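You operate a simulated robot arm through the tools that you are given. There is no shell and no other tool.

You run a simulated robot arm. Do the job below in one go: nothing can be reset, and whatever is moved stays where it is left.

Task
Step the running cycle on to READY, set it to renew every 9 days, then turn to bypass.

It is judged by the outcome, as a careful person would: the job done as asked, and still so three seconds after it is handed in. It fails if anything else is knocked over, pushed out of place, dropped, spilled or broken.

Robot
A 6-joint arm with a two-finger parallel gripper, fixed in place. Base frame: the origin is on the floor under the middle of its stand, x ahead of it, y to its left, z up. Units: m, degrees, N and s.
With the tool pointing down near the work surface it reaches from about 0.22 to 0.66 m from the base axis. Its first joint turns from -66.0 to 66.0 degrees. Payload 2.9 kg.
The TCP is the grasp point between the finger pads, 0.03 m short of the fingertips. In the tool frame z runs along the fingers and y along their closing line. The gripper opens to 0.11 m. The fingers are 0.02 m wide and 0.01 m thick; the gripper's body (0.048 by 0.112 m) begins 0.055 m behind the TCP.
Orientation is that of the tool frame in the base frame, as [roll, pitch, yaw] about the fixed x, y, z axes, in that order (R = Rz(yaw) Ry(pitch) Rx(roll)). With the fingers straight down and closing along the base's y, the tool's x points along the base's -x, its y along +y and its z along -z.

Tools
- The arm moves only by the tool arm_command. Its argument "moves" is text: rows parted by semicolons, each of 7 numbers parted by spaces: the turn, a rotation vector about the tool's x, y, z in degrees, then the shift along the tool's x, y, z in m, then the finger opening in m, from 0 to 0.11. In form: ax ay az tx ty tz claw; .... A call has 1 to 20 rows; each row is the pose to reach, as a shift and turn from the pose commanded when the call began, along the tool's axes at that moment. Rows are played at 5 a second. More than 0.05 m and 8.6 degrees between two rows, or a gripper value outside its range, and nothing of the call is played. Where a pose cannot be reached the arm comes as near as it can. A force on the tool above 40 N (or 10 N above the force at the start of the call, whichever is more), or a blocked arm, ends the call early, and 0.2 s more pass. The fingers move at their own pace (about 0.108 m/s each) and stop on an object; they squeeze with about 35 N. The grip force told is the motor's: it shows also when the fingers shut on nothing. Time passes only in rows, and 0.2 s behind the last, so rows that repeat a pose let the fingers close. The reply holds the time, the measured pose of the TCP, the force on the tool along the base axes, the opening and the grip force, in the units named above and with some noise, with the torque about the TCP (base axes, N m) and any sound that the robot's microphone picked up, and new pictures: "show" is both (left out), scene, wrist or none.
- Cameras (640 x 400 px; columns grow to the right, rows downward): "scene" is fixed at [0.0952, 0.4484, 1.405]; the picture's right is [-0.57, -0.82, 0.00], its down [-0.31, 0.22, -0.92] and it looks along [0.76, -0.53, -0.38] (base axes); focal length 343 px, centre (320, 200). "wrist" rides on the gripper at [0.072, 0.017, -0.103] in the tool frame; the picture's right is [-0.23, 0.97, 0.00], its down [-0.76, -0.18, -0.62] and it looks along [-0.61, -0.14, 0.78] (tool axes); focal length 222 px, centre (320, 200). There is no depth. A picture from a camera that has moved, and an enlarged one, comes with that camera's place and axes in the base frame and with its lens.
- inspect(camera, box): a new picture of the part [left, top, right, bottom] of that camera's present view, enlarged. No time passes.
- finish_job(): hands the job in; it is judged then, once.

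Places have to be worked out from the pictures, the camera data and where the tool is seen. Open the gripper and draw the arm clear of the work before you hand the job in, unless the task says otherwise.

The tools are called after "Call:" by a JSON object that holds its "name" and its "arguments". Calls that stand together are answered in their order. arm_command: Moves the arm, as the interface text tells. Its arguments: {"type":"object","properties":{"moves":{"type":"string"},"show":{"type":"string","enum":["both","scene","wrist","none"]}},"required":["moves"]} The other tools are called the same way: inspect (camera, box) takes an enlarged picture of a part of a camera's view; finish_job () hands the job in.

At the start:

```text
time: 0.0
eef_pos: [0.3759, 0.0936, 1.2839]
ee_rot: [-179.9, 0.0, 180.0]
contact_force: [1.2, 0.0, -0.5]
moment: [0.0, 0.0, 0.01]
finger_gap: 0.1103
grasp_force: 0.0
```

scene: 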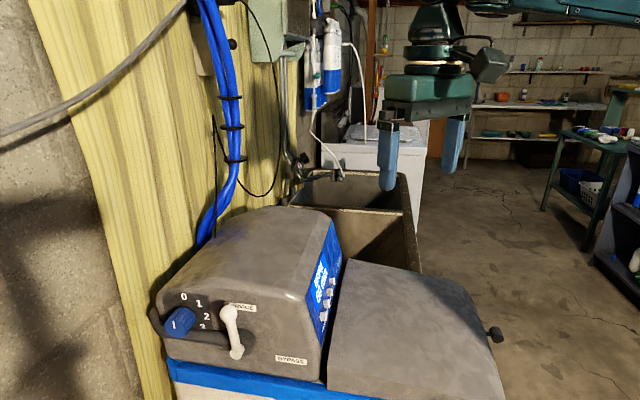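
wrist: 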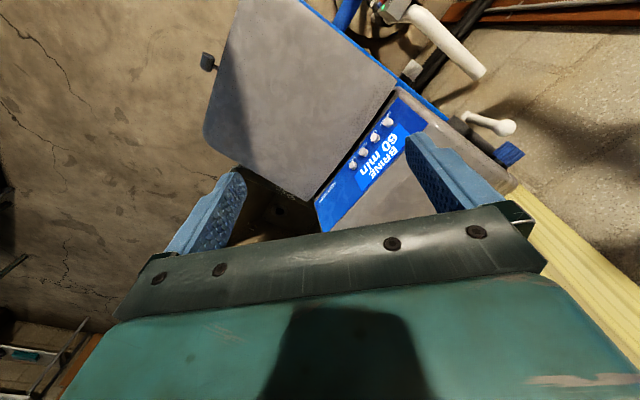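

The scene shows a water softener head with a display and four buttons, a blue dial marked 0–3, and a white lever with SERVICE/BYPASS labels. I'll enlarge these parts to read them.

Call:
{"name": "inspect", "arguments": {"camera": "scene", "box": [140, 270, 320, 382]}}

Call:
{"name": "inspect", "arguments": {"camera": "scene", "box": [280, 210, 380, 390]}}

Call:
{"name": "inspect", "arguments": {"camera": "wrist", "box": [300, 70, 460, 230]}}

Call:
{"name": "inspect", "arguments": {"camera": "wrist", "box": [400, 60, 560, 220]}}

```text
3.56 times, centred on (230, 326) of scene
camera zoom: at [0.0952, 0.4484, 1.405], right [-0.57, -0.82, 0.0], down [-0.31, 0.22, -0.92], along [0.76, -0.53, -0.38], focal length 1220 px, centre (640, -248)
```

zoom: 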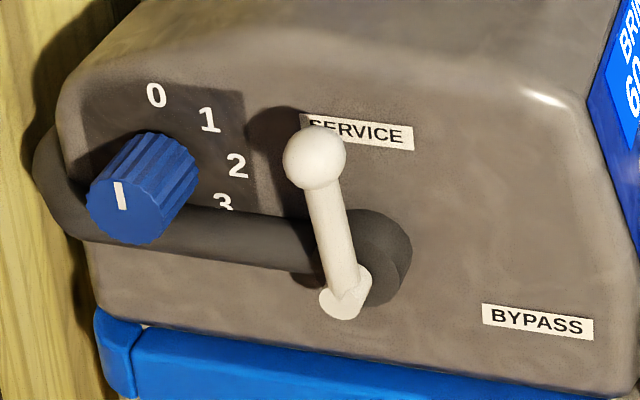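

```text
2.22 times, centred on (330, 300) of scene
camera zoom: at [0.0952, 0.4484, 1.405], right [-0.57, -0.82, 0.0], down [-0.31, 0.22, -0.92], along [0.76, -0.53, -0.38], focal length 763 px, centre (298, -22)
```

zoom: 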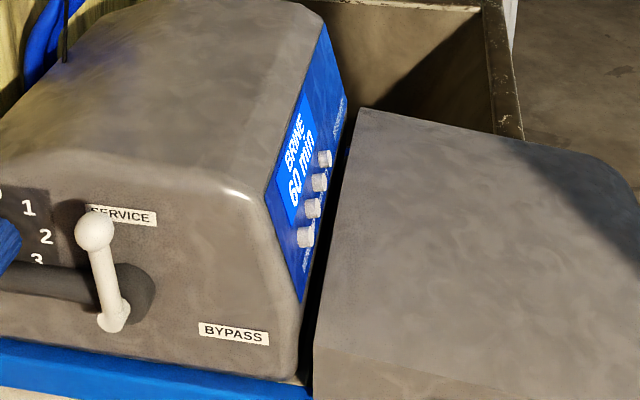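

```text
2.50 times, centred on (380, 150) of wrist
camera zoom: at [0.3031, 0.1111, 1.3871], right [0.23, 0.97, 0.0], down [0.76, -0.18, 0.62], along [0.61, -0.14, -0.78], focal length 555 px, centre (170, 325)
```

zoom: 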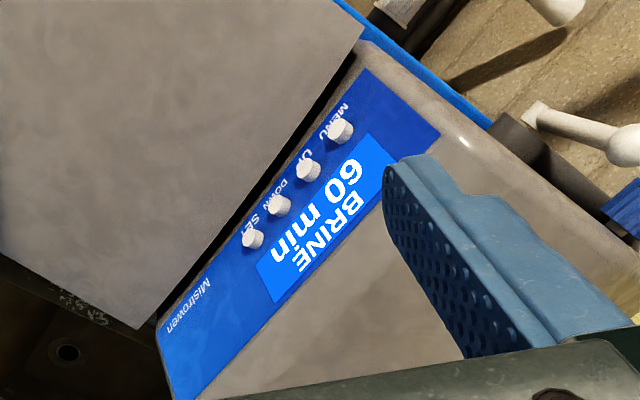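

```text
2.50 times, centred on (480, 140) of wrist
camera zoom: at [0.3031, 0.1111, 1.3871], right [0.23, 0.97, 0.0], down [0.76, -0.18, 0.62], along [0.61, -0.14, -0.78], focal length 555 px, centre (-80, 350)
```

zoom: 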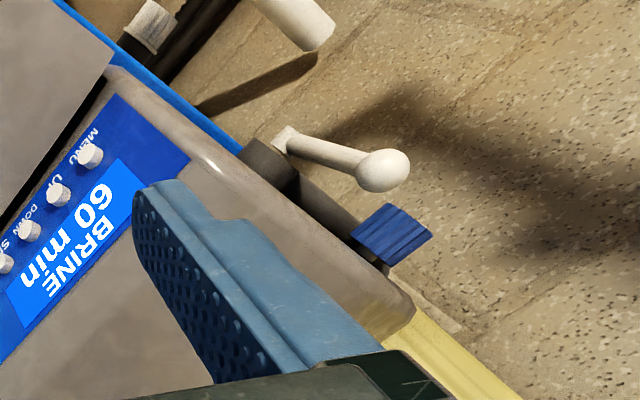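

Triangulating from both cameras, I put the MENU, UP, DOWN and SET buttons in a row from about (0.455, 0.192, 1.022) to (0.521, 0.125, 1.024) on a steep panel that faces the robot. The lever ball is at about (0.476, 0.337, 1.083), with its pivot at (0.484, 0.329, 0.996). I'll close the fingers, yaw 45° to square up with the panel, and come lower for a better view.

Call:
{"name": "arm_command", "arguments": {"moves": "0 0 -7.5 0 -0.007 0.025 0; 0 0 -15 0 -0.014 0.05 0; 0 0 -22.5 0 -0.02 0.08 0; 0 0 -30 0 -0.027 0.105 0; 0 0 -37.5 0 -0.034 0.13 0; 0 0 -45 -0.005 -0.04 0.15 0; 0 0 -45 -0.005 -0.04 0.15 0"}}

```text
time: 1.6
eef_pos: [0.3813, 0.0547, 1.1323]
ee_rot: [180.0, 0.0, -134.8]
contact_force: [0.2, 0.6, 0.5]
moment: [-0.01, 0.0, 0.01]
finger_gap: 0.0
grasp_force: 34.8
camera wrist: at [0.3177, 0.0156, 1.2369], right [-0.53, 0.85, 0.0], down [0.66, 0.41, 0.62], along [0.53, 0.33, -0.78], focal length 222 px, centre (320, 200)
```

scene: 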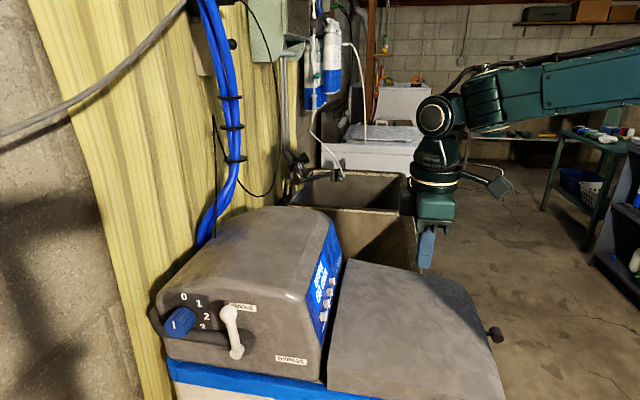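
wrist: 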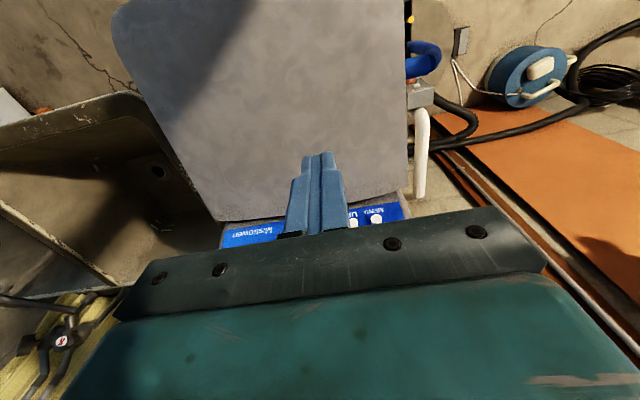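

The yaw is done and the panel lies straight ahead, so I'll tilt the tool 45° forward about its y axis to point the fingers at the buttons and see the panel more squarely.

Call:
{"name": "arm_command", "arguments": {"moves": "0 -7.5 0 0 0 0 0; 0 -15 0 0 0 0 0; 0 -22.5 0 0 0 0 0; 0 -30 0 0 0 0 0; 0 -37.5 0 0 0 0 0; 0 -45 0 0 0 0 0; 0 -45 0 0 0 0 0"}}

```text
time: 3.2
eef_pos: [0.3812, 0.0538, 1.134]
ee_rot: [180.0, 45.0, -134.9]
contact_force: [0.3, 0.0, 0.6]
moment: [0.0, -0.01, -0.02]
finger_gap: 0.0001
grasp_force: 35.1
camera wrist: at [0.281, -0.0215, 1.1555], right [-0.58, 0.8, 0.16], down [0.19, -0.06, 0.98], along [0.79, 0.6, -0.12], focal length 222 px, centre (320, 200)
```

scene: 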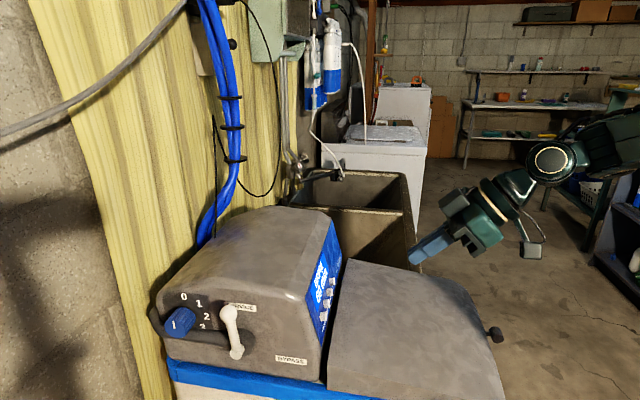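
wrist: 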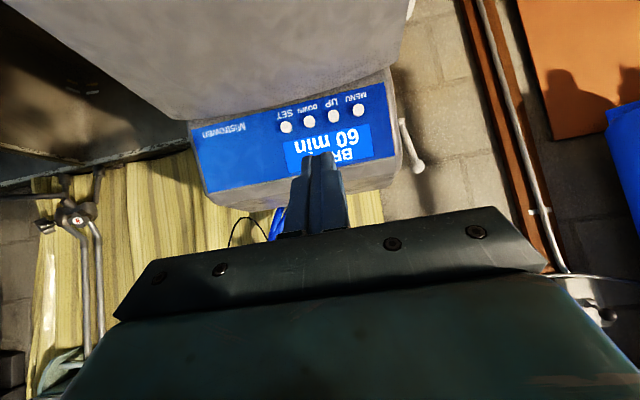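

The wrist camera now looks squarely at the panel, upside down. I'll enlarge it to read all labels before pressing anything.

Call:
{"name": "inspect", "arguments": {"camera": "wrist", "box": [180, 70, 420, 220]}}

Call:
{"name": "inspect", "arguments": {"camera": "scene", "box": [295, 235, 355, 335]}}

```text
2.67 times, centred on (300, 145) of wrist
camera zoom: at [0.281, -0.0215, 1.1555], right [-0.58, 0.8, 0.16], down [0.19, -0.06, 0.98], along [0.79, 0.6, -0.12], focal length 592 px, centre (373, 347)
```

zoom: 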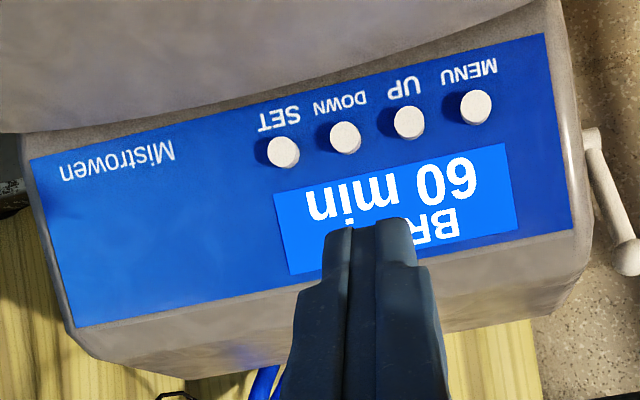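

```text
4.00 times, centred on (325, 285) of scene
camera zoom: at [0.0952, 0.4484, 1.405], right [-0.57, -0.82, 0.0], down [-0.31, 0.22, -0.92], along [0.76, -0.53, -0.38], focal length 1373 px, centre (300, -140)
```

zoom: 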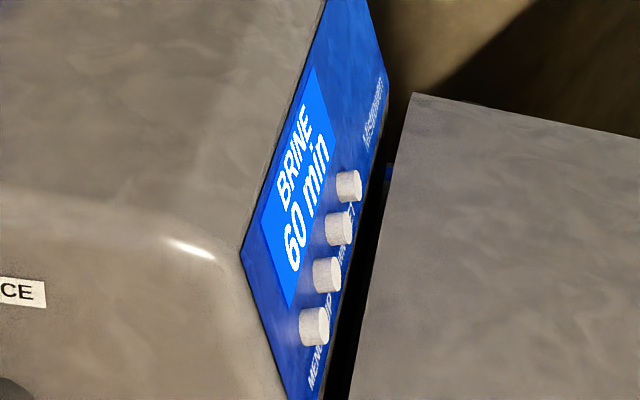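

The labels read MENU, UP, DOWN, SET, and the display shows "BRINE / 60 min". SET's face is at about (0.518, 0.124, 1.022). I'll bring the closed fingertips about 3 cm in front of SET and check the alignment.

Call:
{"name": "arm_command", "arguments": {"moves": "0 0 0 0 -0.016 0.02 0; 0 0 0 0 -0.032 0.045 0; 0 0 0 0 -0.048 0.07 0; 0 0 0 0 -0.048 0.1 0; 0 0 0 0 -0.048 0.126 0; 0 0 0 0 -0.048 0.126 0"}}

```text
time: 4.6
eef_pos: [0.4786, 0.084, 1.0448]
ee_rot: [180.0, 45.0, -134.9]
contact_force: [0.5, 0.4, 0.9]
moment: [-0.01, 0.0, 0.04]
finger_gap: 0.0
grasp_force: 35.1
camera wrist: at [0.3783, 0.0077, 1.0666], right [-0.58, 0.8, 0.16], down [0.19, -0.06, 0.98], along [0.79, 0.59, -0.12], focal length 222 px, centre (320, 200)
```

scene: 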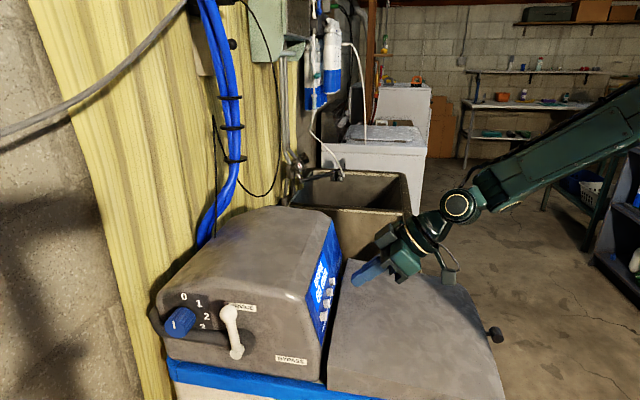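
wrist: 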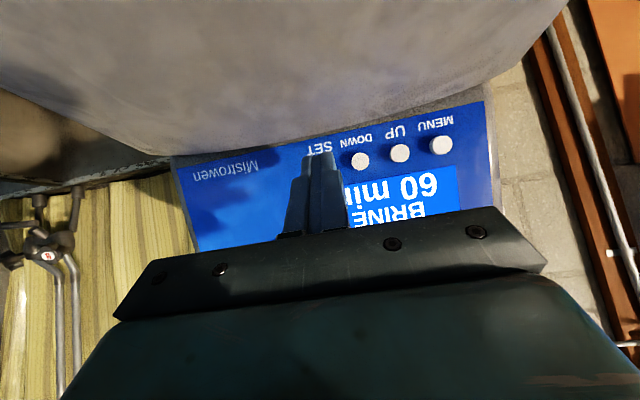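

The fingertips hide SET in the wrist view, which puts them in line with it. I'll check the gap from the scene camera.

Call:
{"name": "inspect", "arguments": {"camera": "scene", "box": [300, 225, 420, 325]}}

Call:
{"name": "inspect", "arguments": {"camera": "wrist", "box": [260, 110, 460, 235]}}

```text
4.00 times, centred on (360, 275) of scene
camera zoom: at [0.0952, 0.4484, 1.405], right [-0.57, -0.82, 0.0], down [-0.31, 0.22, -0.92], along [0.76, -0.53, -0.38], focal length 1373 px, centre (160, -100)
```

zoom: 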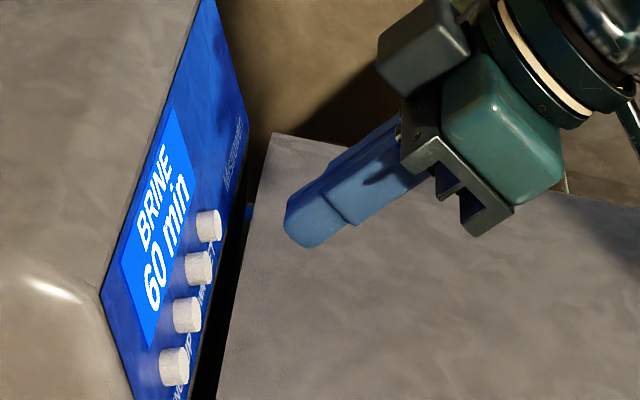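

```text
3.20 times, centred on (360, 172) of wrist
camera zoom: at [0.3783, 0.0077, 1.0666], right [-0.58, 0.8, 0.16], down [0.19, -0.06, 0.98], along [0.79, 0.59, -0.12], focal length 711 px, centre (192, 288)
```

zoom: 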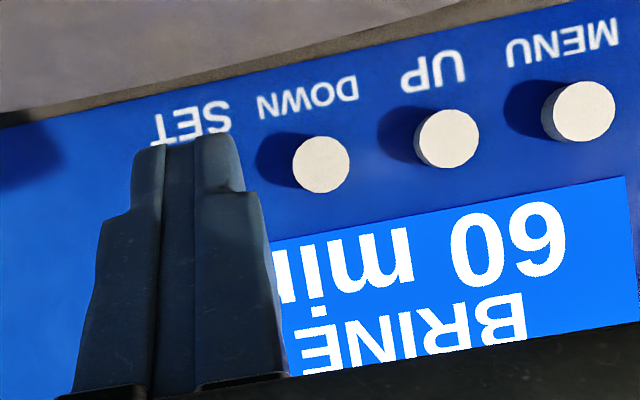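

The tip sits about 3 cm off SET and is laterally aligned. I'll make a short probing push along the panel normal (tool −x/+z), then back off, and check for a click or a display change.

Call:
{"name": "arm_command", "arguments": {"moves": "0 0 0 -0.009 0 0.0178 0; 0 0 0 -0.0117 0 0.0231 0; 0 0 0 -0.0135 0 0.0267 0; 0 0 0 -0.0144 0 0.0285 0; 0 0 0 -0.009 0 0.0178 0"}}

Call:
{"name": "inspect", "arguments": {"camera": "scene", "box": [300, 225, 420, 325]}}

```text
time: 5.8
eef_pos: [0.4918, 0.0958, 1.0382]
ee_rot: [-179.9, 44.9, -135.1]
contact_force: [-0.6, 0.0, 0.3]
moment: [0.02, 0.01, -0.02]
finger_gap: 0.0
grasp_force: 35.0
camera wrist: at [0.3914, 0.0205, 1.0606], right [-0.58, 0.8, 0.16], down [0.19, -0.06, 0.98], along [0.79, 0.59, -0.12], focal length 222 px, centre (320, 200)
```

scene: 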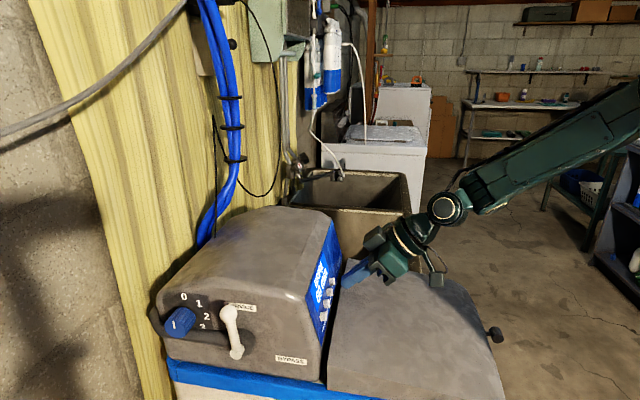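
wrist: 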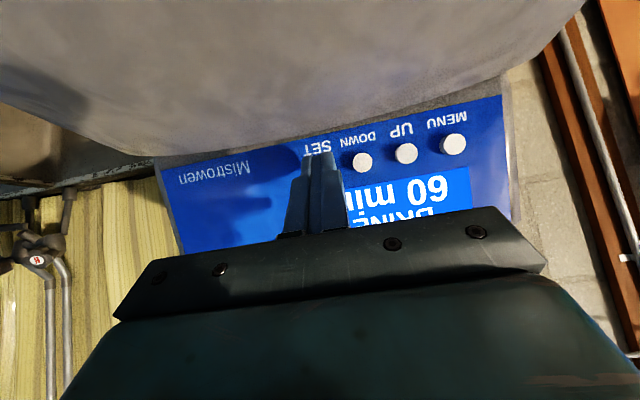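

```text
4.00 times, centred on (360, 275) of scene
camera zoom: at [0.0952, 0.4484, 1.405], right [-0.57, -0.82, 0.0], down [-0.31, 0.22, -0.92], along [0.76, -0.53, -0.38], focal length 1373 px, centre (160, -100)
```

zoom: 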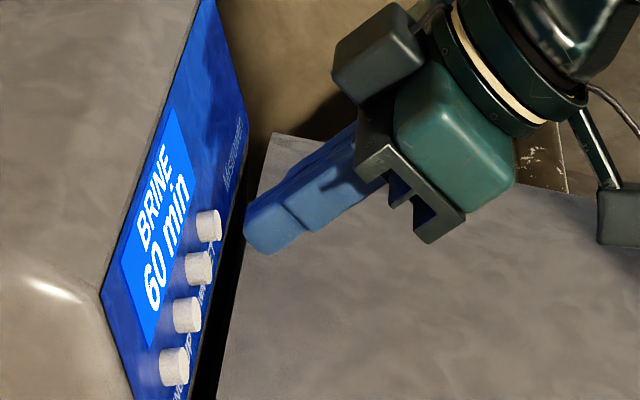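

No contact yet. The tip is now about 1.2 cm from SET's face and a few millimetres high. I'll push a bit lower and deeper, then retract.

Call:
{"name": "arm_command", "arguments": {"moves": "0 0 0 -0.0022 0 0.0085 0; 0 0 0 -0.004 0 0.0121 0; 0 0 0 -0.0049 0 0.0138 0; 0 0 0 -0.0054 0 0.0147 0; 0 0 0 -0.0022 0 0.0085 0; 0 0 0 0.0014 0 0.0014 0", "show": "wrist"}}

Call:
{"name": "inspect", "arguments": {"camera": "scene", "box": [300, 225, 420, 325]}}

```text
time: 7.2
eef_pos: [0.492, 0.0967, 1.0378]
ee_rot: [-180.0, 45.0, -134.9]
contact_force: [-0.4, 0.8, 0.0]
moment: [0.0, -0.01, -0.02]
finger_gap: 0.0002
grasp_force: 35.1
camera wrist: at [0.3914, 0.0208, 1.0584], right [-0.58, 0.8, 0.16], down [0.19, -0.06, 0.98], along [0.79, 0.59, -0.12], focal length 222 px, centre (320, 200)
```

wrist: 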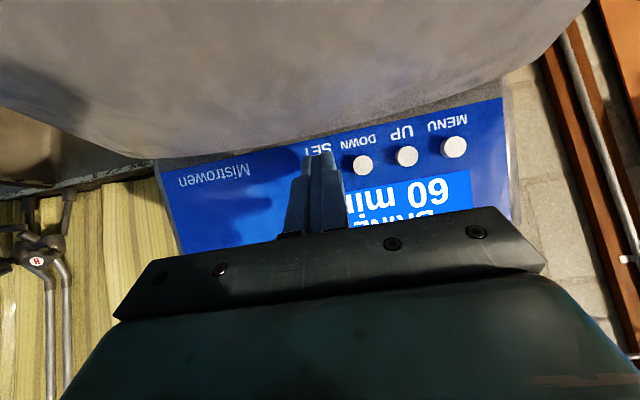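

```text
4.00 times, centred on (360, 275) of scene
camera zoom: at [0.0952, 0.4484, 1.405], right [-0.57, -0.82, 0.0], down [-0.31, 0.22, -0.92], along [0.76, -0.53, -0.38], focal length 1373 px, centre (160, -100)
```

zoom: 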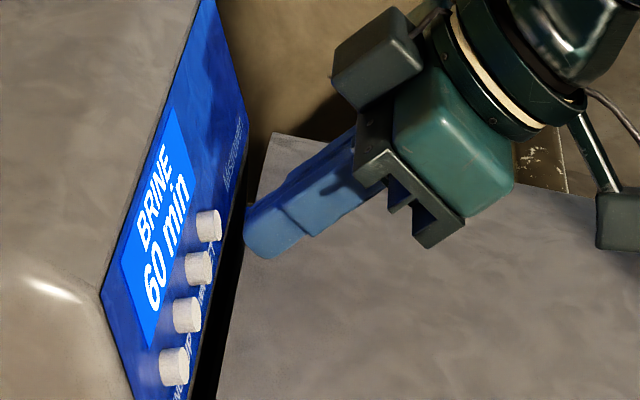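

Still no display change and no sound. I'll go a few millimetres deeper with the same quick press-and-retract.

Call:
{"name": "arm_command", "arguments": {"moves": "0 0 0 -0.0054 0 0.0107 0; 0 0 0 -0.0068 0 0.0133 0; 0 0 0 -0.0081 0 0.016 0; 0 0 0 -0.0054 0 0.0107 0; 0 0 0 0 0 0 0", "show": "wrist"}}

Call:
{"name": "inspect", "arguments": {"camera": "scene", "box": [300, 225, 420, 325]}}

```text
time: 8.4
eef_pos: [0.4928, 0.096, 1.035]
ee_rot: [179.9, 45.1, -135.1]
contact_force: [0.4, -0.3, 0.1]
moment: [-0.03, 0.02, -0.02]
finger_gap: 0.0
grasp_force: 34.6
camera wrist: at [0.3916, 0.021, 1.0579], right [-0.58, 0.8, 0.16], down [0.19, -0.06, 0.98], along [0.79, 0.59, -0.12], focal length 222 px, centre (320, 200)
```

wrist: 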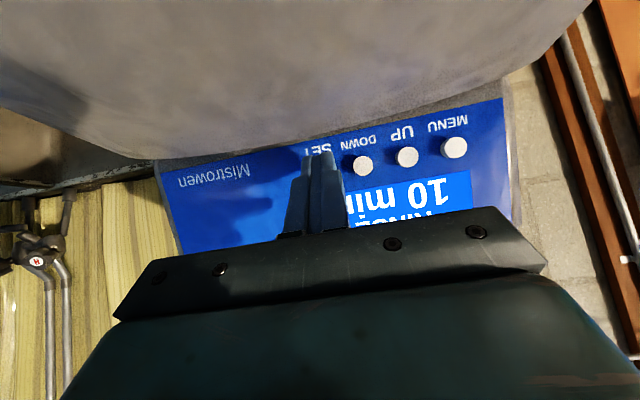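

```text
4.00 times, centred on (360, 275) of scene
camera zoom: at [0.0952, 0.4484, 1.405], right [-0.57, -0.82, 0.0], down [-0.31, 0.22, -0.92], along [0.76, -0.53, -0.38], focal length 1373 px, centre (160, -100)
```

zoom: 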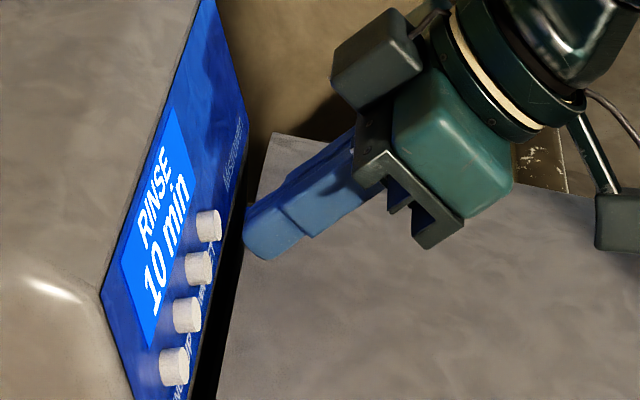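

The press registered: the display now reads "RINSE / 10 min", so SET steps the cycle. I'll repeat the same press and read the display after each one.

Call:
{"name": "arm_command", "arguments": {"moves": "0 0 0 -0.0054 0 0.0107 0; 0 0 0 -0.0068 0 0.0133 0; 0 0 0 -0.0081 0 0.016 0; 0 0 0 -0.0054 0 0.0107 0; 0 0 0 0 0 0 0", "show": "none"}}

Call:
{"name": "inspect", "arguments": {"camera": "scene", "box": [300, 225, 420, 325]}}

```text
time: 9.6
eef_pos: [0.4921, 0.0962, 1.0355]
ee_rot: [180.0, 45.0, -135.0]
contact_force: [0.3, 0.9, -0.1]
moment: [-0.02, -0.01, -0.03]
finger_gap: 0.0
grasp_force: 34.7
```

```text
4.00 times, centred on (360, 275) of scene
camera zoom: at [0.0952, 0.4484, 1.405], right [-0.57, -0.82, 0.0], down [-0.31, 0.22, -0.92], along [0.76, -0.53, -0.38], focal length 1373 px, centre (160, -100)
```

zoom: 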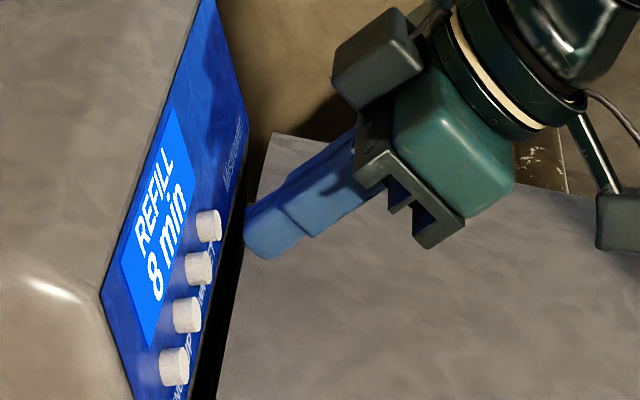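

The display now shows "REFILL / 8 min", so I'll press SET once more.

Call:
{"name": "arm_command", "arguments": {"moves": "0 0 0 -0.0054 0 0.0107 0; 0 0 0 -0.0068 0 0.0133 0; 0 0 0 -0.0081 0 0.016 0; 0 0 0 -0.0054 0 0.0107 0; 0 0 0 0 0 0 0", "show": "none"}}

Call:
{"name": "inspect", "arguments": {"camera": "scene", "box": [300, 225, 420, 325]}}

```text
time: 10.8
eef_pos: [0.4908, 0.0968, 1.0367]
ee_rot: [180.0, 45.1, -135.0]
contact_force: [-0.4, -0.1, 0.8]
moment: [-0.02, 0.01, 0.02]
finger_gap: 0.0
grasp_force: 35.3
```

```text
4.00 times, centred on (360, 275) of scene
camera zoom: at [0.0952, 0.4484, 1.405], right [-0.57, -0.82, 0.0], down [-0.31, 0.22, -0.92], along [0.76, -0.53, -0.38], focal length 1373 px, centre (160, -100)
```

zoom: 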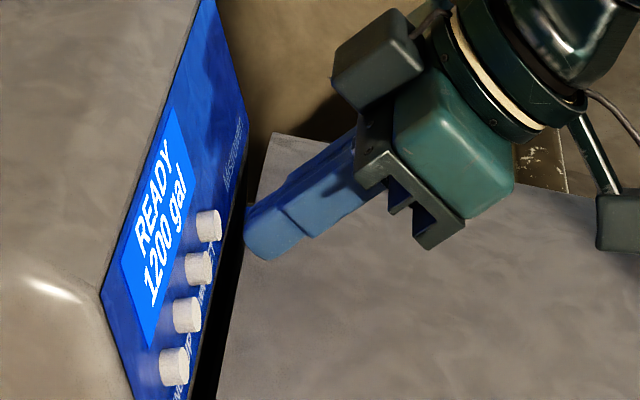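

The display reads "READY / 1200 gal", so the first part is done. Now I'll slide 9.4 cm along the row (tool +y) to MENU, keeping a little extra distance on the way, then check alignment.

Call:
{"name": "arm_command", "arguments": {"moves": "0 0 0 0.0045 0.01 -0.0089 0; 0 0 0 0.0045 0.045 -0.0089 0; 0 0 0 0.0045 0.08 -0.0089 0; 0 0 0 0.0045 0.094 -0.0089 0; 0 0 0 0 0.094 0 0; 0 0 0 0 0.094 0 0"}}

Call:
{"name": "inspect", "arguments": {"camera": "scene", "box": [290, 235, 410, 335]}}

Call:
{"name": "inspect", "arguments": {"camera": "wrist", "box": [200, 110, 400, 235]}}

```text
time: 12.2
eef_pos: [0.4241, 0.1636, 1.0361]
ee_rot: [-180.0, 45.0, -134.9]
contact_force: [-1.1, 0.2, 0.0]
moment: [0.0, 0.01, 0.0]
finger_gap: 0.0002
grasp_force: 34.9
camera wrist: at [0.3248, 0.0872, 1.0584], right [-0.58, 0.8, 0.16], down [0.19, -0.06, 0.98], along [0.79, 0.59, -0.12], focal length 222 px, centre (320, 200)
```

scene: 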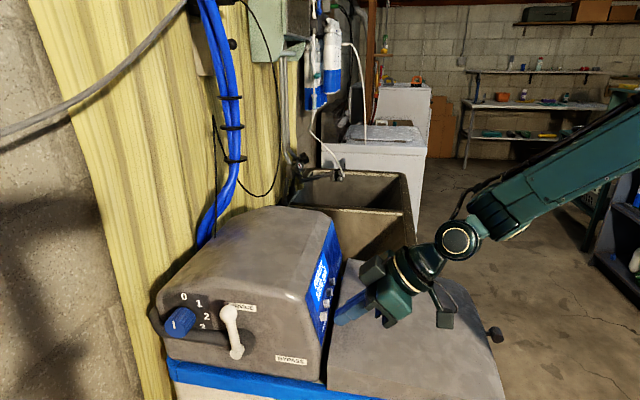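
wrist: 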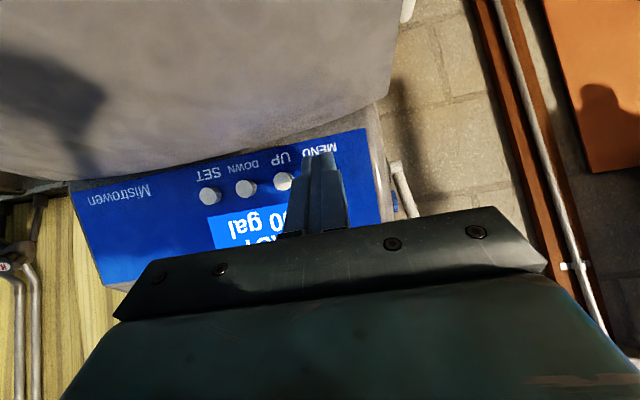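

```text
4.00 times, centred on (350, 285) of scene
camera zoom: at [0.0952, 0.4484, 1.405], right [-0.57, -0.82, 0.0], down [-0.31, 0.22, -0.92], along [0.76, -0.53, -0.38], focal length 1373 px, centre (200, -140)
```

zoom: 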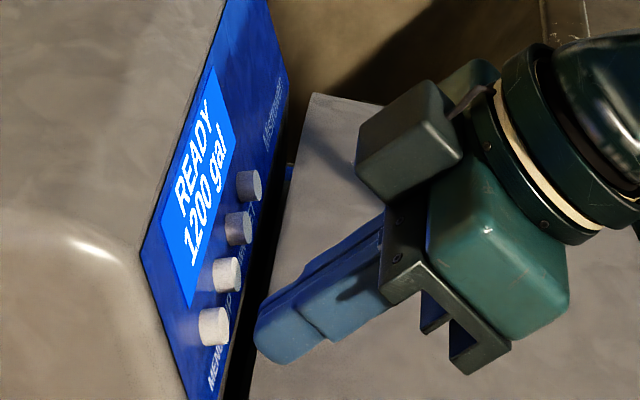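

```text
3.20 times, centred on (300, 172) of wrist
camera zoom: at [0.3248, 0.0872, 1.0584], right [-0.58, 0.8, 0.16], down [0.19, -0.06, 0.98], along [0.79, 0.59, -0.12], focal length 711 px, centre (384, 288)
```

zoom: 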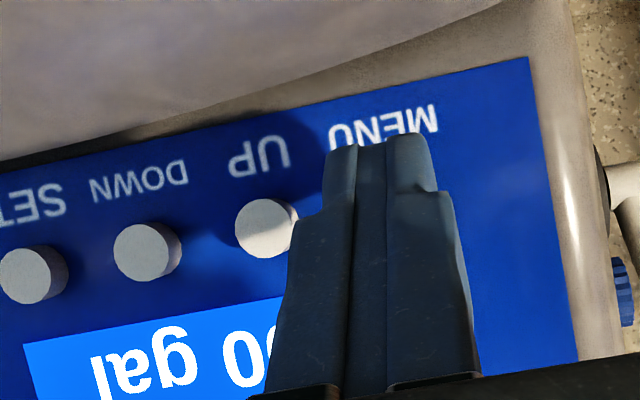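

The fingertips are centred on the MENU label with the same standoff as before. I'll press MENU once with the same stroke.

Call:
{"name": "arm_command", "arguments": {"moves": "0 0 0 -0.0054 0 0.0107 0; 0 0 0 -0.0068 0 0.0133 0; 0 0 0 -0.0081 0 0.016 0; 0 0 0 -0.0054 0 0.0107 0; 0 0 0 0 0 0 0", "show": "none"}}

Call:
{"name": "inspect", "arguments": {"camera": "scene", "box": [290, 235, 410, 335]}}

```text
time: 13.4
eef_pos: [0.4243, 0.163, 1.0372]
ee_rot: [180.0, 45.0, -134.9]
contact_force: [0.8, -0.6, 0.4]
moment: [0.02, -0.01, 0.04]
finger_gap: 0.0
grasp_force: 34.7
```

```text
4.00 times, centred on (350, 285) of scene
camera zoom: at [0.0952, 0.4484, 1.405], right [-0.57, -0.82, 0.0], down [-0.31, 0.22, -0.92], along [0.76, -0.53, -0.38], focal length 1373 px, centre (200, -140)
```

zoom: 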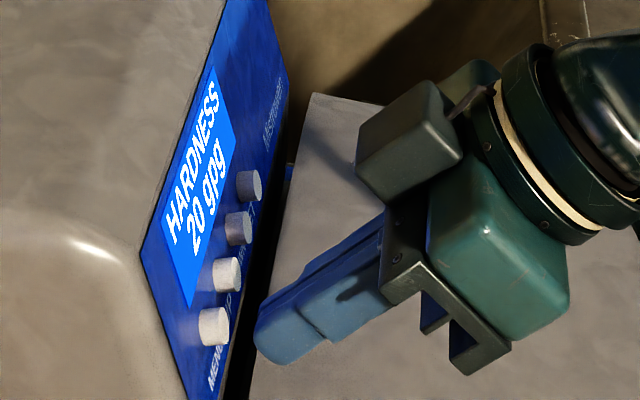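

MENU opened "HARDNESS / 20 gpg", which must stay unchanged. I'll press MENU again to go to the next item.

Call:
{"name": "arm_command", "arguments": {"moves": "0 0 0 -0.0054 0 0.0107 0; 0 0 0 -0.0068 0 0.0133 0; 0 0 0 -0.0081 0 0.016 0; 0 0 0 -0.0054 0 0.0107 0; 0 0 0 0 0 0 0", "show": "none"}}

Call:
{"name": "inspect", "arguments": {"camera": "scene", "box": [290, 235, 410, 335]}}

```text
time: 14.6
eef_pos: [0.4252, 0.1629, 1.0369]
ee_rot: [179.9, 44.8, -134.9]
contact_force: [-0.2, -1.2, 0.1]
moment: [-0.01, -0.03, -0.04]
finger_gap: 0.0
grasp_force: 34.5
```

```text
4.00 times, centred on (350, 285) of scene
camera zoom: at [0.0952, 0.4484, 1.405], right [-0.57, -0.82, 0.0], down [-0.31, 0.22, -0.92], along [0.76, -0.53, -0.38], focal length 1373 px, centre (200, -140)
```

zoom: 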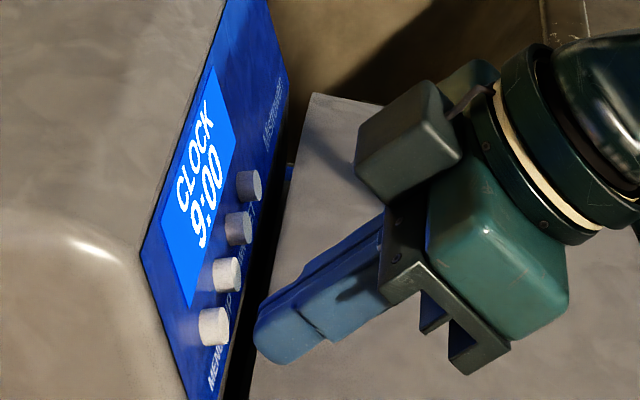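

The display now shows "CLOCK / 9:00", which is also not the renewal interval. I'll press MENU again.

Call:
{"name": "arm_command", "arguments": {"moves": "0 0 0 -0.0054 0 0.0107 0; 0 0 0 -0.0068 0 0.0133 0; 0 0 0 -0.0081 0 0.016 0; 0 0 0 -0.0054 0 0.0107 0; 0 0 0 0 0 0 0", "show": "none"}}

Call:
{"name": "inspect", "arguments": {"camera": "scene", "box": [290, 235, 410, 335]}}

```text
time: 15.8
eef_pos: [0.4265, 0.1636, 1.0364]
ee_rot: [-180.0, 45.0, -134.9]
contact_force: [0.3, -0.6, 0.0]
moment: [-0.04, 0.02, 0.0]
finger_gap: 0.0001
grasp_force: 34.6
```

```text
4.00 times, centred on (350, 285) of scene
camera zoom: at [0.0952, 0.4484, 1.405], right [-0.57, -0.82, 0.0], down [-0.31, 0.22, -0.92], along [0.76, -0.53, -0.38], focal length 1373 px, centre (200, -140)
```

zoom: 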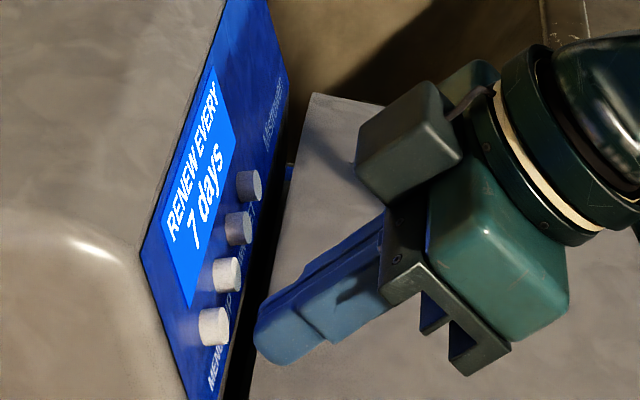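

The display reads "RENEW EVERY / 7 days", the item I need. I'll back off slightly, slide 3.1 cm (tool −y) to UP, and press it once.

Call:
{"name": "arm_command", "arguments": {"moves": "0 0 0 0.0045 -0.01 -0.0089 0; 0 0 0 0.0045 -0.0313 -0.0089 0; 0 0 0 0 -0.0313 0 0; 0 0 0 0 -0.0313 0 0", "show": "wrist"}}

Call:
{"name": "inspect", "arguments": {"camera": "wrist", "box": [220, 110, 420, 235]}}

Call:
{"name": "inspect", "arguments": {"camera": "scene", "box": [290, 235, 410, 335]}}

```text
time: 16.8
eef_pos: [0.4467, 0.1404, 1.0362]
ee_rot: [180.0, 45.1, -134.9]
contact_force: [-0.3, -0.7, 0.0]
moment: [0.01, -0.01, -0.01]
finger_gap: 0.0
grasp_force: 34.8
camera wrist: at [0.347, 0.0652, 1.0584], right [-0.58, 0.8, 0.16], down [0.19, -0.06, 0.98], along [0.79, 0.6, -0.12], focal length 222 px, centre (320, 200)
```

wrist: 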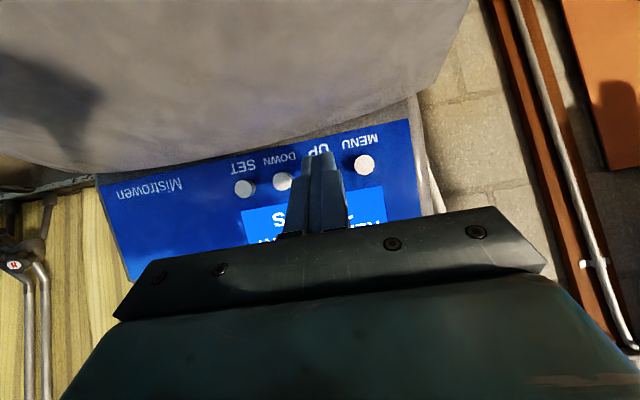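

```text
3.20 times, centred on (320, 172) of wrist
camera zoom: at [0.347, 0.0652, 1.0584], right [-0.58, 0.8, 0.16], down [0.19, -0.06, 0.98], along [0.79, 0.6, -0.12], focal length 711 px, centre (320, 288)
```

zoom: 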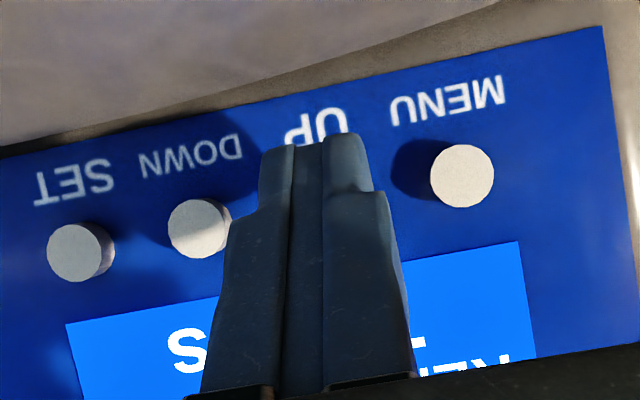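

```text
4.00 times, centred on (350, 285) of scene
camera zoom: at [0.0952, 0.4484, 1.405], right [-0.57, -0.82, 0.0], down [-0.31, 0.22, -0.92], along [0.76, -0.53, -0.38], focal length 1373 px, centre (200, -140)
```

zoom: 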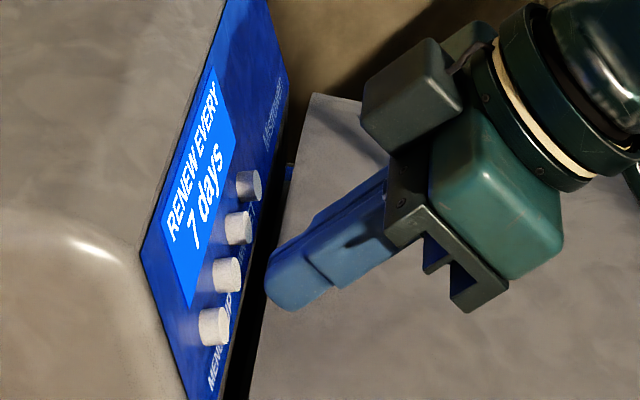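

The fingertips are centred on UP, and the display still shows 7 days. I'll press UP once.

Call:
{"name": "arm_command", "arguments": {"moves": "0 0 0 -0.0054 0 0.0107 0; 0 0 0 -0.0068 0 0.0133 0; 0 0 0 -0.0081 0 0.016 0; 0 0 0 -0.0054 0 0.0107 0; 0 0 0 0 0 0 0", "show": "none"}}

Call:
{"name": "inspect", "arguments": {"camera": "scene", "box": [290, 235, 410, 335]}}

```text
time: 18.0
eef_pos: [0.4482, 0.1414, 1.0365]
ee_rot: [179.9, 45.1, -134.9]
contact_force: [-0.1, 0.2, -0.9]
moment: [0.01, -0.01, -0.05]
finger_gap: 0.0002
grasp_force: 35.3
```

```text
4.00 times, centred on (350, 285) of scene
camera zoom: at [0.0952, 0.4484, 1.405], right [-0.57, -0.82, 0.0], down [-0.31, 0.22, -0.92], along [0.76, -0.53, -0.38], focal length 1373 px, centre (200, -140)
```

zoom: 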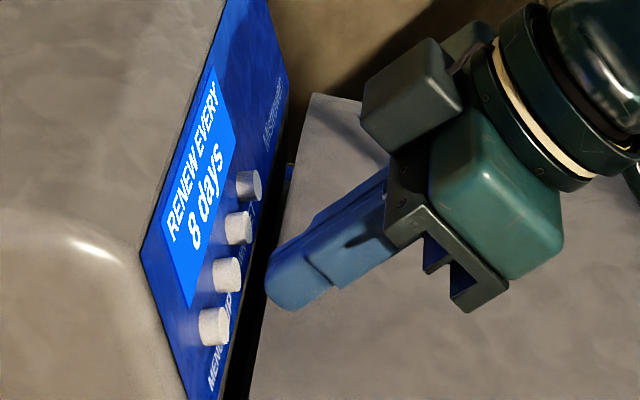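

It now shows 8 days. One more UP press will make it 9.

Call:
{"name": "arm_command", "arguments": {"moves": "0 0 0 -0.0054 0 0.0107 0; 0 0 0 -0.0068 0 0.0133 0; 0 0 0 -0.0081 0 0.016 0; 0 0 0 -0.0054 0 0.0107 0; 0 0 0 0 0 0 0", "show": "none"}}

Call:
{"name": "inspect", "arguments": {"camera": "scene", "box": [290, 235, 410, 335]}}

```text
time: 19.2
eef_pos: [0.4478, 0.141, 1.0365]
ee_rot: [180.0, 45.1, -134.9]
contact_force: [-0.5, 0.1, -0.4]
moment: [0.0, 0.0, 0.01]
finger_gap: 0.0
grasp_force: 34.7
```

```text
4.00 times, centred on (350, 285) of scene
camera zoom: at [0.0952, 0.4484, 1.405], right [-0.57, -0.82, 0.0], down [-0.31, 0.22, -0.92], along [0.76, -0.53, -0.38], focal length 1373 px, centre (200, -140)
```

zoom: 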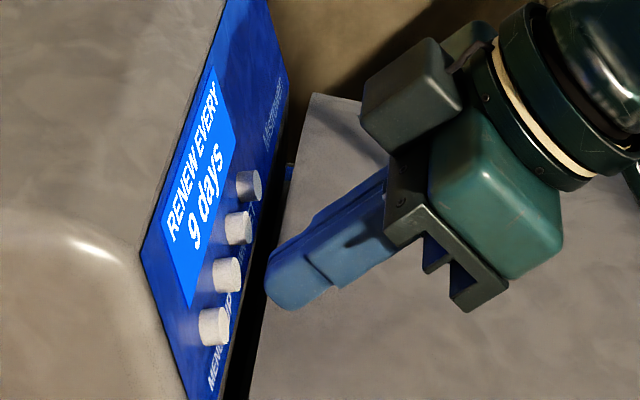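

It now reads "RENEW EVERY / 9 days". I'll slide 6.3 cm (tool −y) past DOWN to SET to confirm the value, keeping extra clearance on the way.

Call:
{"name": "arm_command", "arguments": {"moves": "0 0 0 0.0045 -0.01 -0.0089 0; 0 0 0 0.0045 -0.04 -0.0089 0; 0 0 0 0.0045 -0.0627 -0.0089 0; 0 0 0 0 -0.0627 0 0; 0 0 0 0 -0.0627 0 0", "show": "wrist"}}

Call:
{"name": "inspect", "arguments": {"camera": "scene", "box": [300, 225, 420, 325]}}

```text
time: 20.4
eef_pos: [0.4919, 0.0959, 1.0359]
ee_rot: [180.0, 44.9, -135.0]
contact_force: [0.6, 0.4, 0.3]
moment: [-0.02, 0.0, 0.03]
finger_gap: 0.0
grasp_force: 34.9
camera wrist: at [0.3915, 0.0205, 1.0578], right [-0.58, 0.8, 0.16], down [0.19, -0.06, 0.98], along [0.79, 0.59, -0.12], focal length 222 px, centre (320, 200)
```

wrist: 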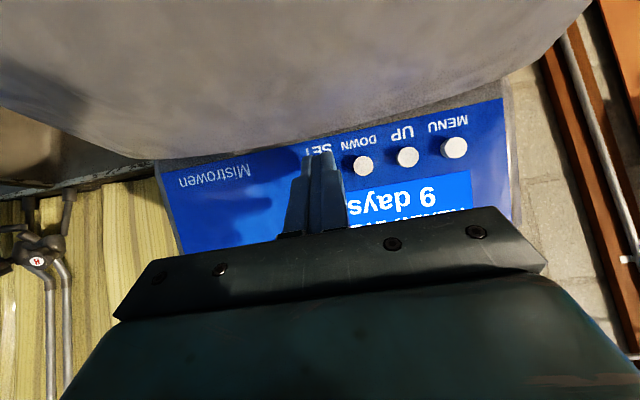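

```text
4.00 times, centred on (360, 275) of scene
camera zoom: at [0.0952, 0.4484, 1.405], right [-0.57, -0.82, 0.0], down [-0.31, 0.22, -0.92], along [0.76, -0.53, -0.38], focal length 1373 px, centre (160, -100)
```

zoom: 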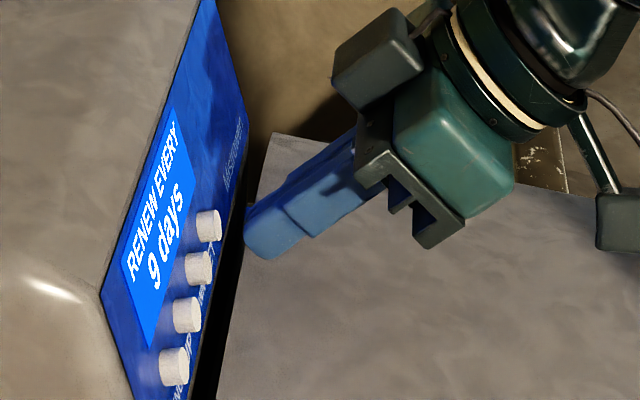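

The tip is back in its earlier position in front of SET, and the display still shows 9 days. I'll press SET once to store it.

Call:
{"name": "arm_command", "arguments": {"moves": "0 0 0 -0.0054 0 0.0107 0; 0 0 0 -0.0068 0 0.0133 0; 0 0 0 -0.0081 0 0.016 0; 0 0 0 -0.0054 0 0.0107 0; 0 0 0 0 0 0 0", "show": "none"}}

Call:
{"name": "inspect", "arguments": {"camera": "scene", "box": [300, 225, 420, 325]}}

```text
time: 21.6
eef_pos: [0.4913, 0.0965, 1.0371]
ee_rot: [180.0, 45.0, -135.0]
contact_force: [-0.6, -0.4, 0.3]
moment: [0.01, -0.03, 0.0]
finger_gap: 0.0
grasp_force: 35.1
```

```text
4.00 times, centred on (360, 275) of scene
camera zoom: at [0.0952, 0.4484, 1.405], right [-0.57, -0.82, 0.0], down [-0.31, 0.22, -0.92], along [0.76, -0.53, -0.38], focal length 1373 px, centre (160, -100)
```

zoom: 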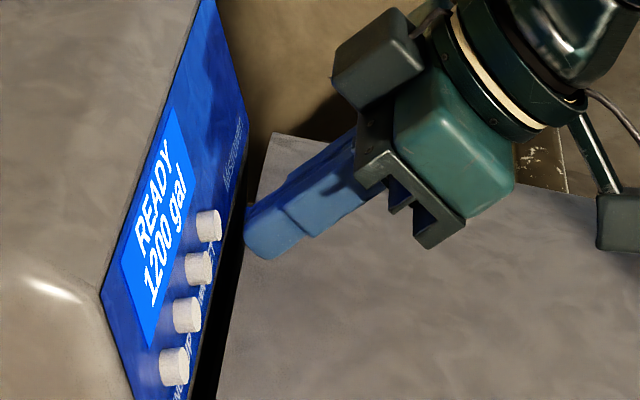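

The value was stored and the display is back to "READY / 1200 gal". Next is the lever: I'll back away from the panel, bring the tool upright, and rise clear of the head.

Call:
{"name": "arm_command", "arguments": {"moves": "0 0 0 0 0 -0.04 0; 0 7.5 0 -0.01 0 -0.075 0; 0 15 0 -0.02 0 -0.11 0; 0 22.5 0 -0.03 0 -0.14 0; 0 30 0 -0.04 0 -0.165 0; 0 37.5 0 -0.05 0 -0.185 0; 0 45 0 -0.06 0 -0.2 0; 0 45 0 -0.06 0 -0.2 0", "show": "scene"}}

Call:
{"name": "inspect", "arguments": {"camera": "scene", "box": [140, 260, 340, 385]}}

```text
time: 23.4
eef_pos: [0.4219, 0.0269, 1.2201]
ee_rot: [179.9, 0.0, -134.9]
contact_force: [-0.4, 0.0, 0.7]
moment: [-0.03, 0.02, 0.02]
finger_gap: 0.0
grasp_force: 35.2
```

scene: 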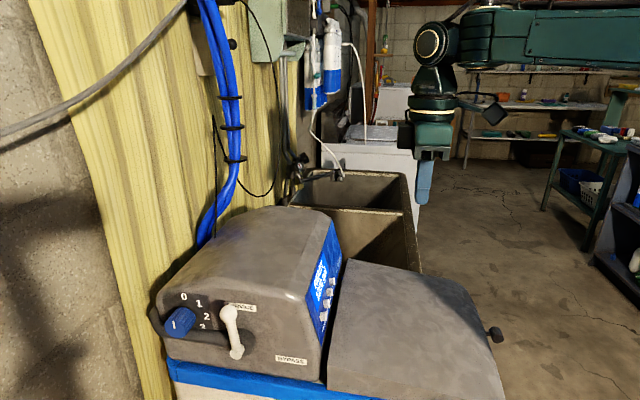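

```text
3.20 times, centred on (240, 322) of scene
camera zoom: at [0.0952, 0.4484, 1.405], right [-0.57, -0.82, 0.0], down [-0.31, 0.22, -0.92], along [0.76, -0.53, -0.38], focal length 1098 px, centre (576, -192)
```

zoom: 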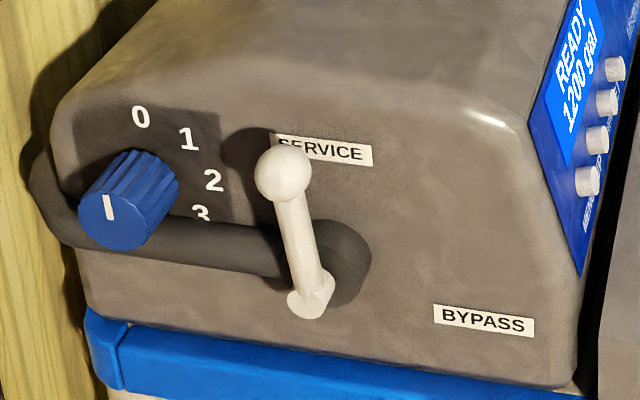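

The lever stands upright at SERVICE, BYPASS lies toward the panel side and low, and a dark pipe runs across the face behind the lever. I'll turn the tool 90° so the camera faces outward and the fingers close along the face, and move above and outside the lever for a close look.

Call:
{"name": "arm_command", "arguments": {"moves": "0 0 7.5 -0.021 0.023 0 0; 0 0 15 -0.043 0.046 0 0; 0 0 22.5 -0.065 0.069 0 0; 0 0 30 -0.086 0.092 0 0; 0 0 37.5 -0.108 0.115 0 0; 0 0 45 -0.13 0.139 0 0; 0 0 52.5 -0.151 0.162 0 0; 0 0 60 -0.173 0.185 0 0; 0 0 67.5 -0.194 0.208 0 0; 0 0 75 -0.216 0.231 0 0; 0 0 82.5 -0.238 0.255 0 0; 0 0 90 -0.259 0.278 0 0; 0 0 90 -0.259 0.278 0 0"}}

```text
time: 26.2
eef_pos: [0.4076, 0.4061, 1.218]
ee_rot: [-180.0, 0.0, 135.0]
contact_force: [-0.1, -0.4, 0.6]
moment: [-0.05, 0.01, -0.02]
finger_gap: 0.0
grasp_force: 35.1
camera wrist: at [0.3679, 0.4695, 1.3227], right [0.85, 0.53, 0.0], down [0.41, -0.66, 0.62], along [0.33, -0.53, -0.78], focal length 222 px, centre (320, 200)
```

scene: 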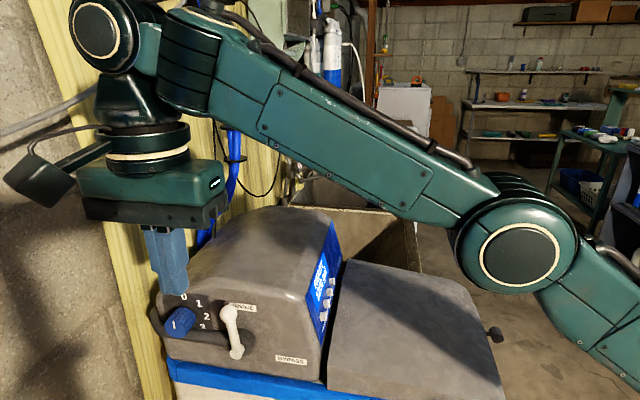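
wrist: 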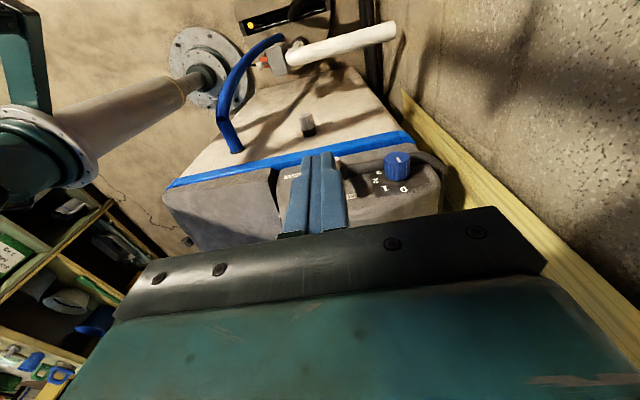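

The orientation is as planned, with BYPASS and the dial visible but the lever hidden behind the fingers. I'll shift 5 cm past the lever along the face (tool +y), lower a little, and tilt 20° so the gripper body stays away from the face.

Call:
{"name": "arm_command", "arguments": {"moves": "0 -5 0 0 0.02 0.01 0; 0 -10 0 -0.01 0.035 0.03 0; 0 -15 0 -0.02 0.05 0.05 0; 0 -20 0 -0.03 0.055 0.065 0; 0 -20 0 -0.03 0.055 0.065 0"}}

Call:
{"name": "inspect", "arguments": {"camera": "wrist", "box": [200, 80, 440, 230]}}

Call:
{"name": "inspect", "arguments": {"camera": "scene", "box": [120, 230, 320, 380]}}

```text
time: 27.4
eef_pos: [0.4449, 0.4071, 1.1575]
ee_rot: [179.9, 16.6, 135.0]
contact_force: [0.3, -0.1, -0.3]
moment: [-0.02, -0.04, 0.04]
finger_gap: 0.0
grasp_force: 35.5
out of reach, approached as far as the arm can: row 1, 2, 3, 4, 5
camera wrist: at [0.3848, 0.4895, 1.2351], right [0.84, 0.54, 0.07], down [0.26, -0.52, 0.82], along [0.47, -0.67, -0.58], focal length 222 px, centre (320, 200)
```

scene: 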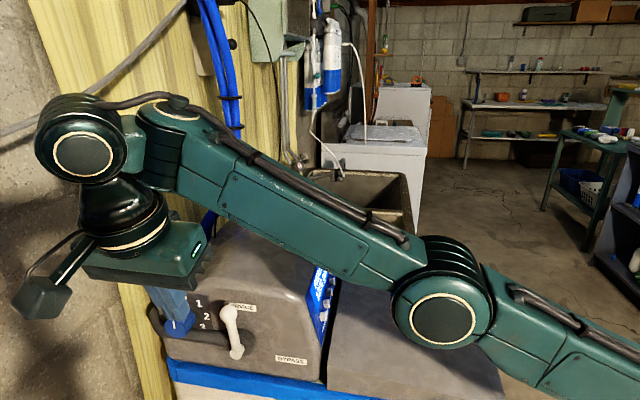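
wrist: 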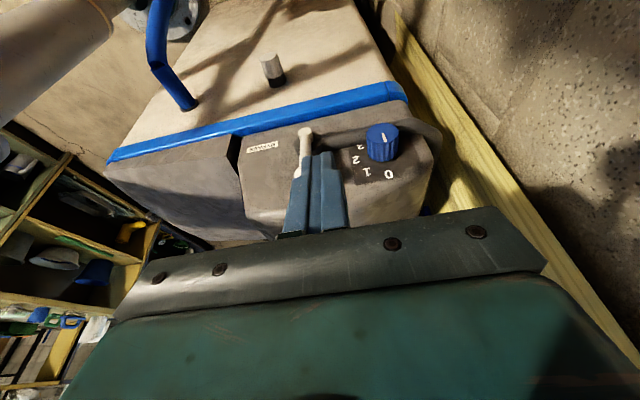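

```text
2.67 times, centred on (320, 155) of wrist
camera zoom: at [0.3848, 0.4895, 1.2351], right [0.84, 0.54, 0.07], down [0.26, -0.52, 0.82], along [0.47, -0.67, -0.58], focal length 592 px, centre (320, 320)
```

zoom: 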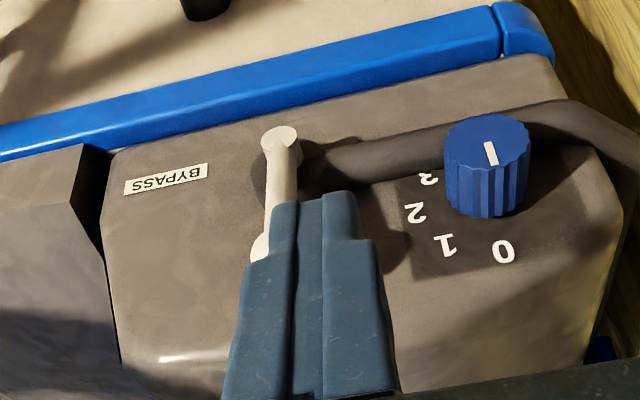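

```text
2.67 times, centred on (220, 305) of scene
camera zoom: at [0.0952, 0.4484, 1.405], right [-0.57, -0.82, 0.0], down [-0.31, 0.22, -0.92], along [0.76, -0.53, -0.38], focal length 915 px, centre (587, -80)
```

zoom: 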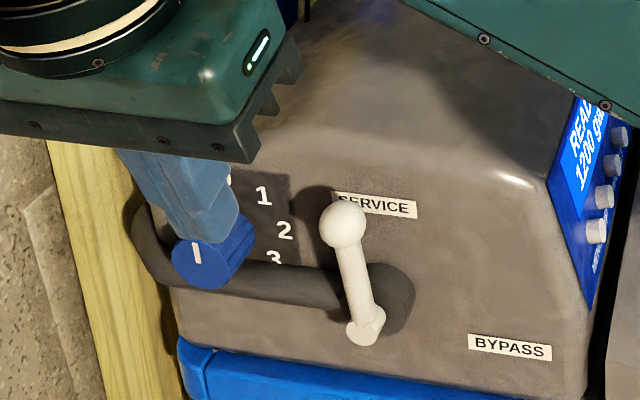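

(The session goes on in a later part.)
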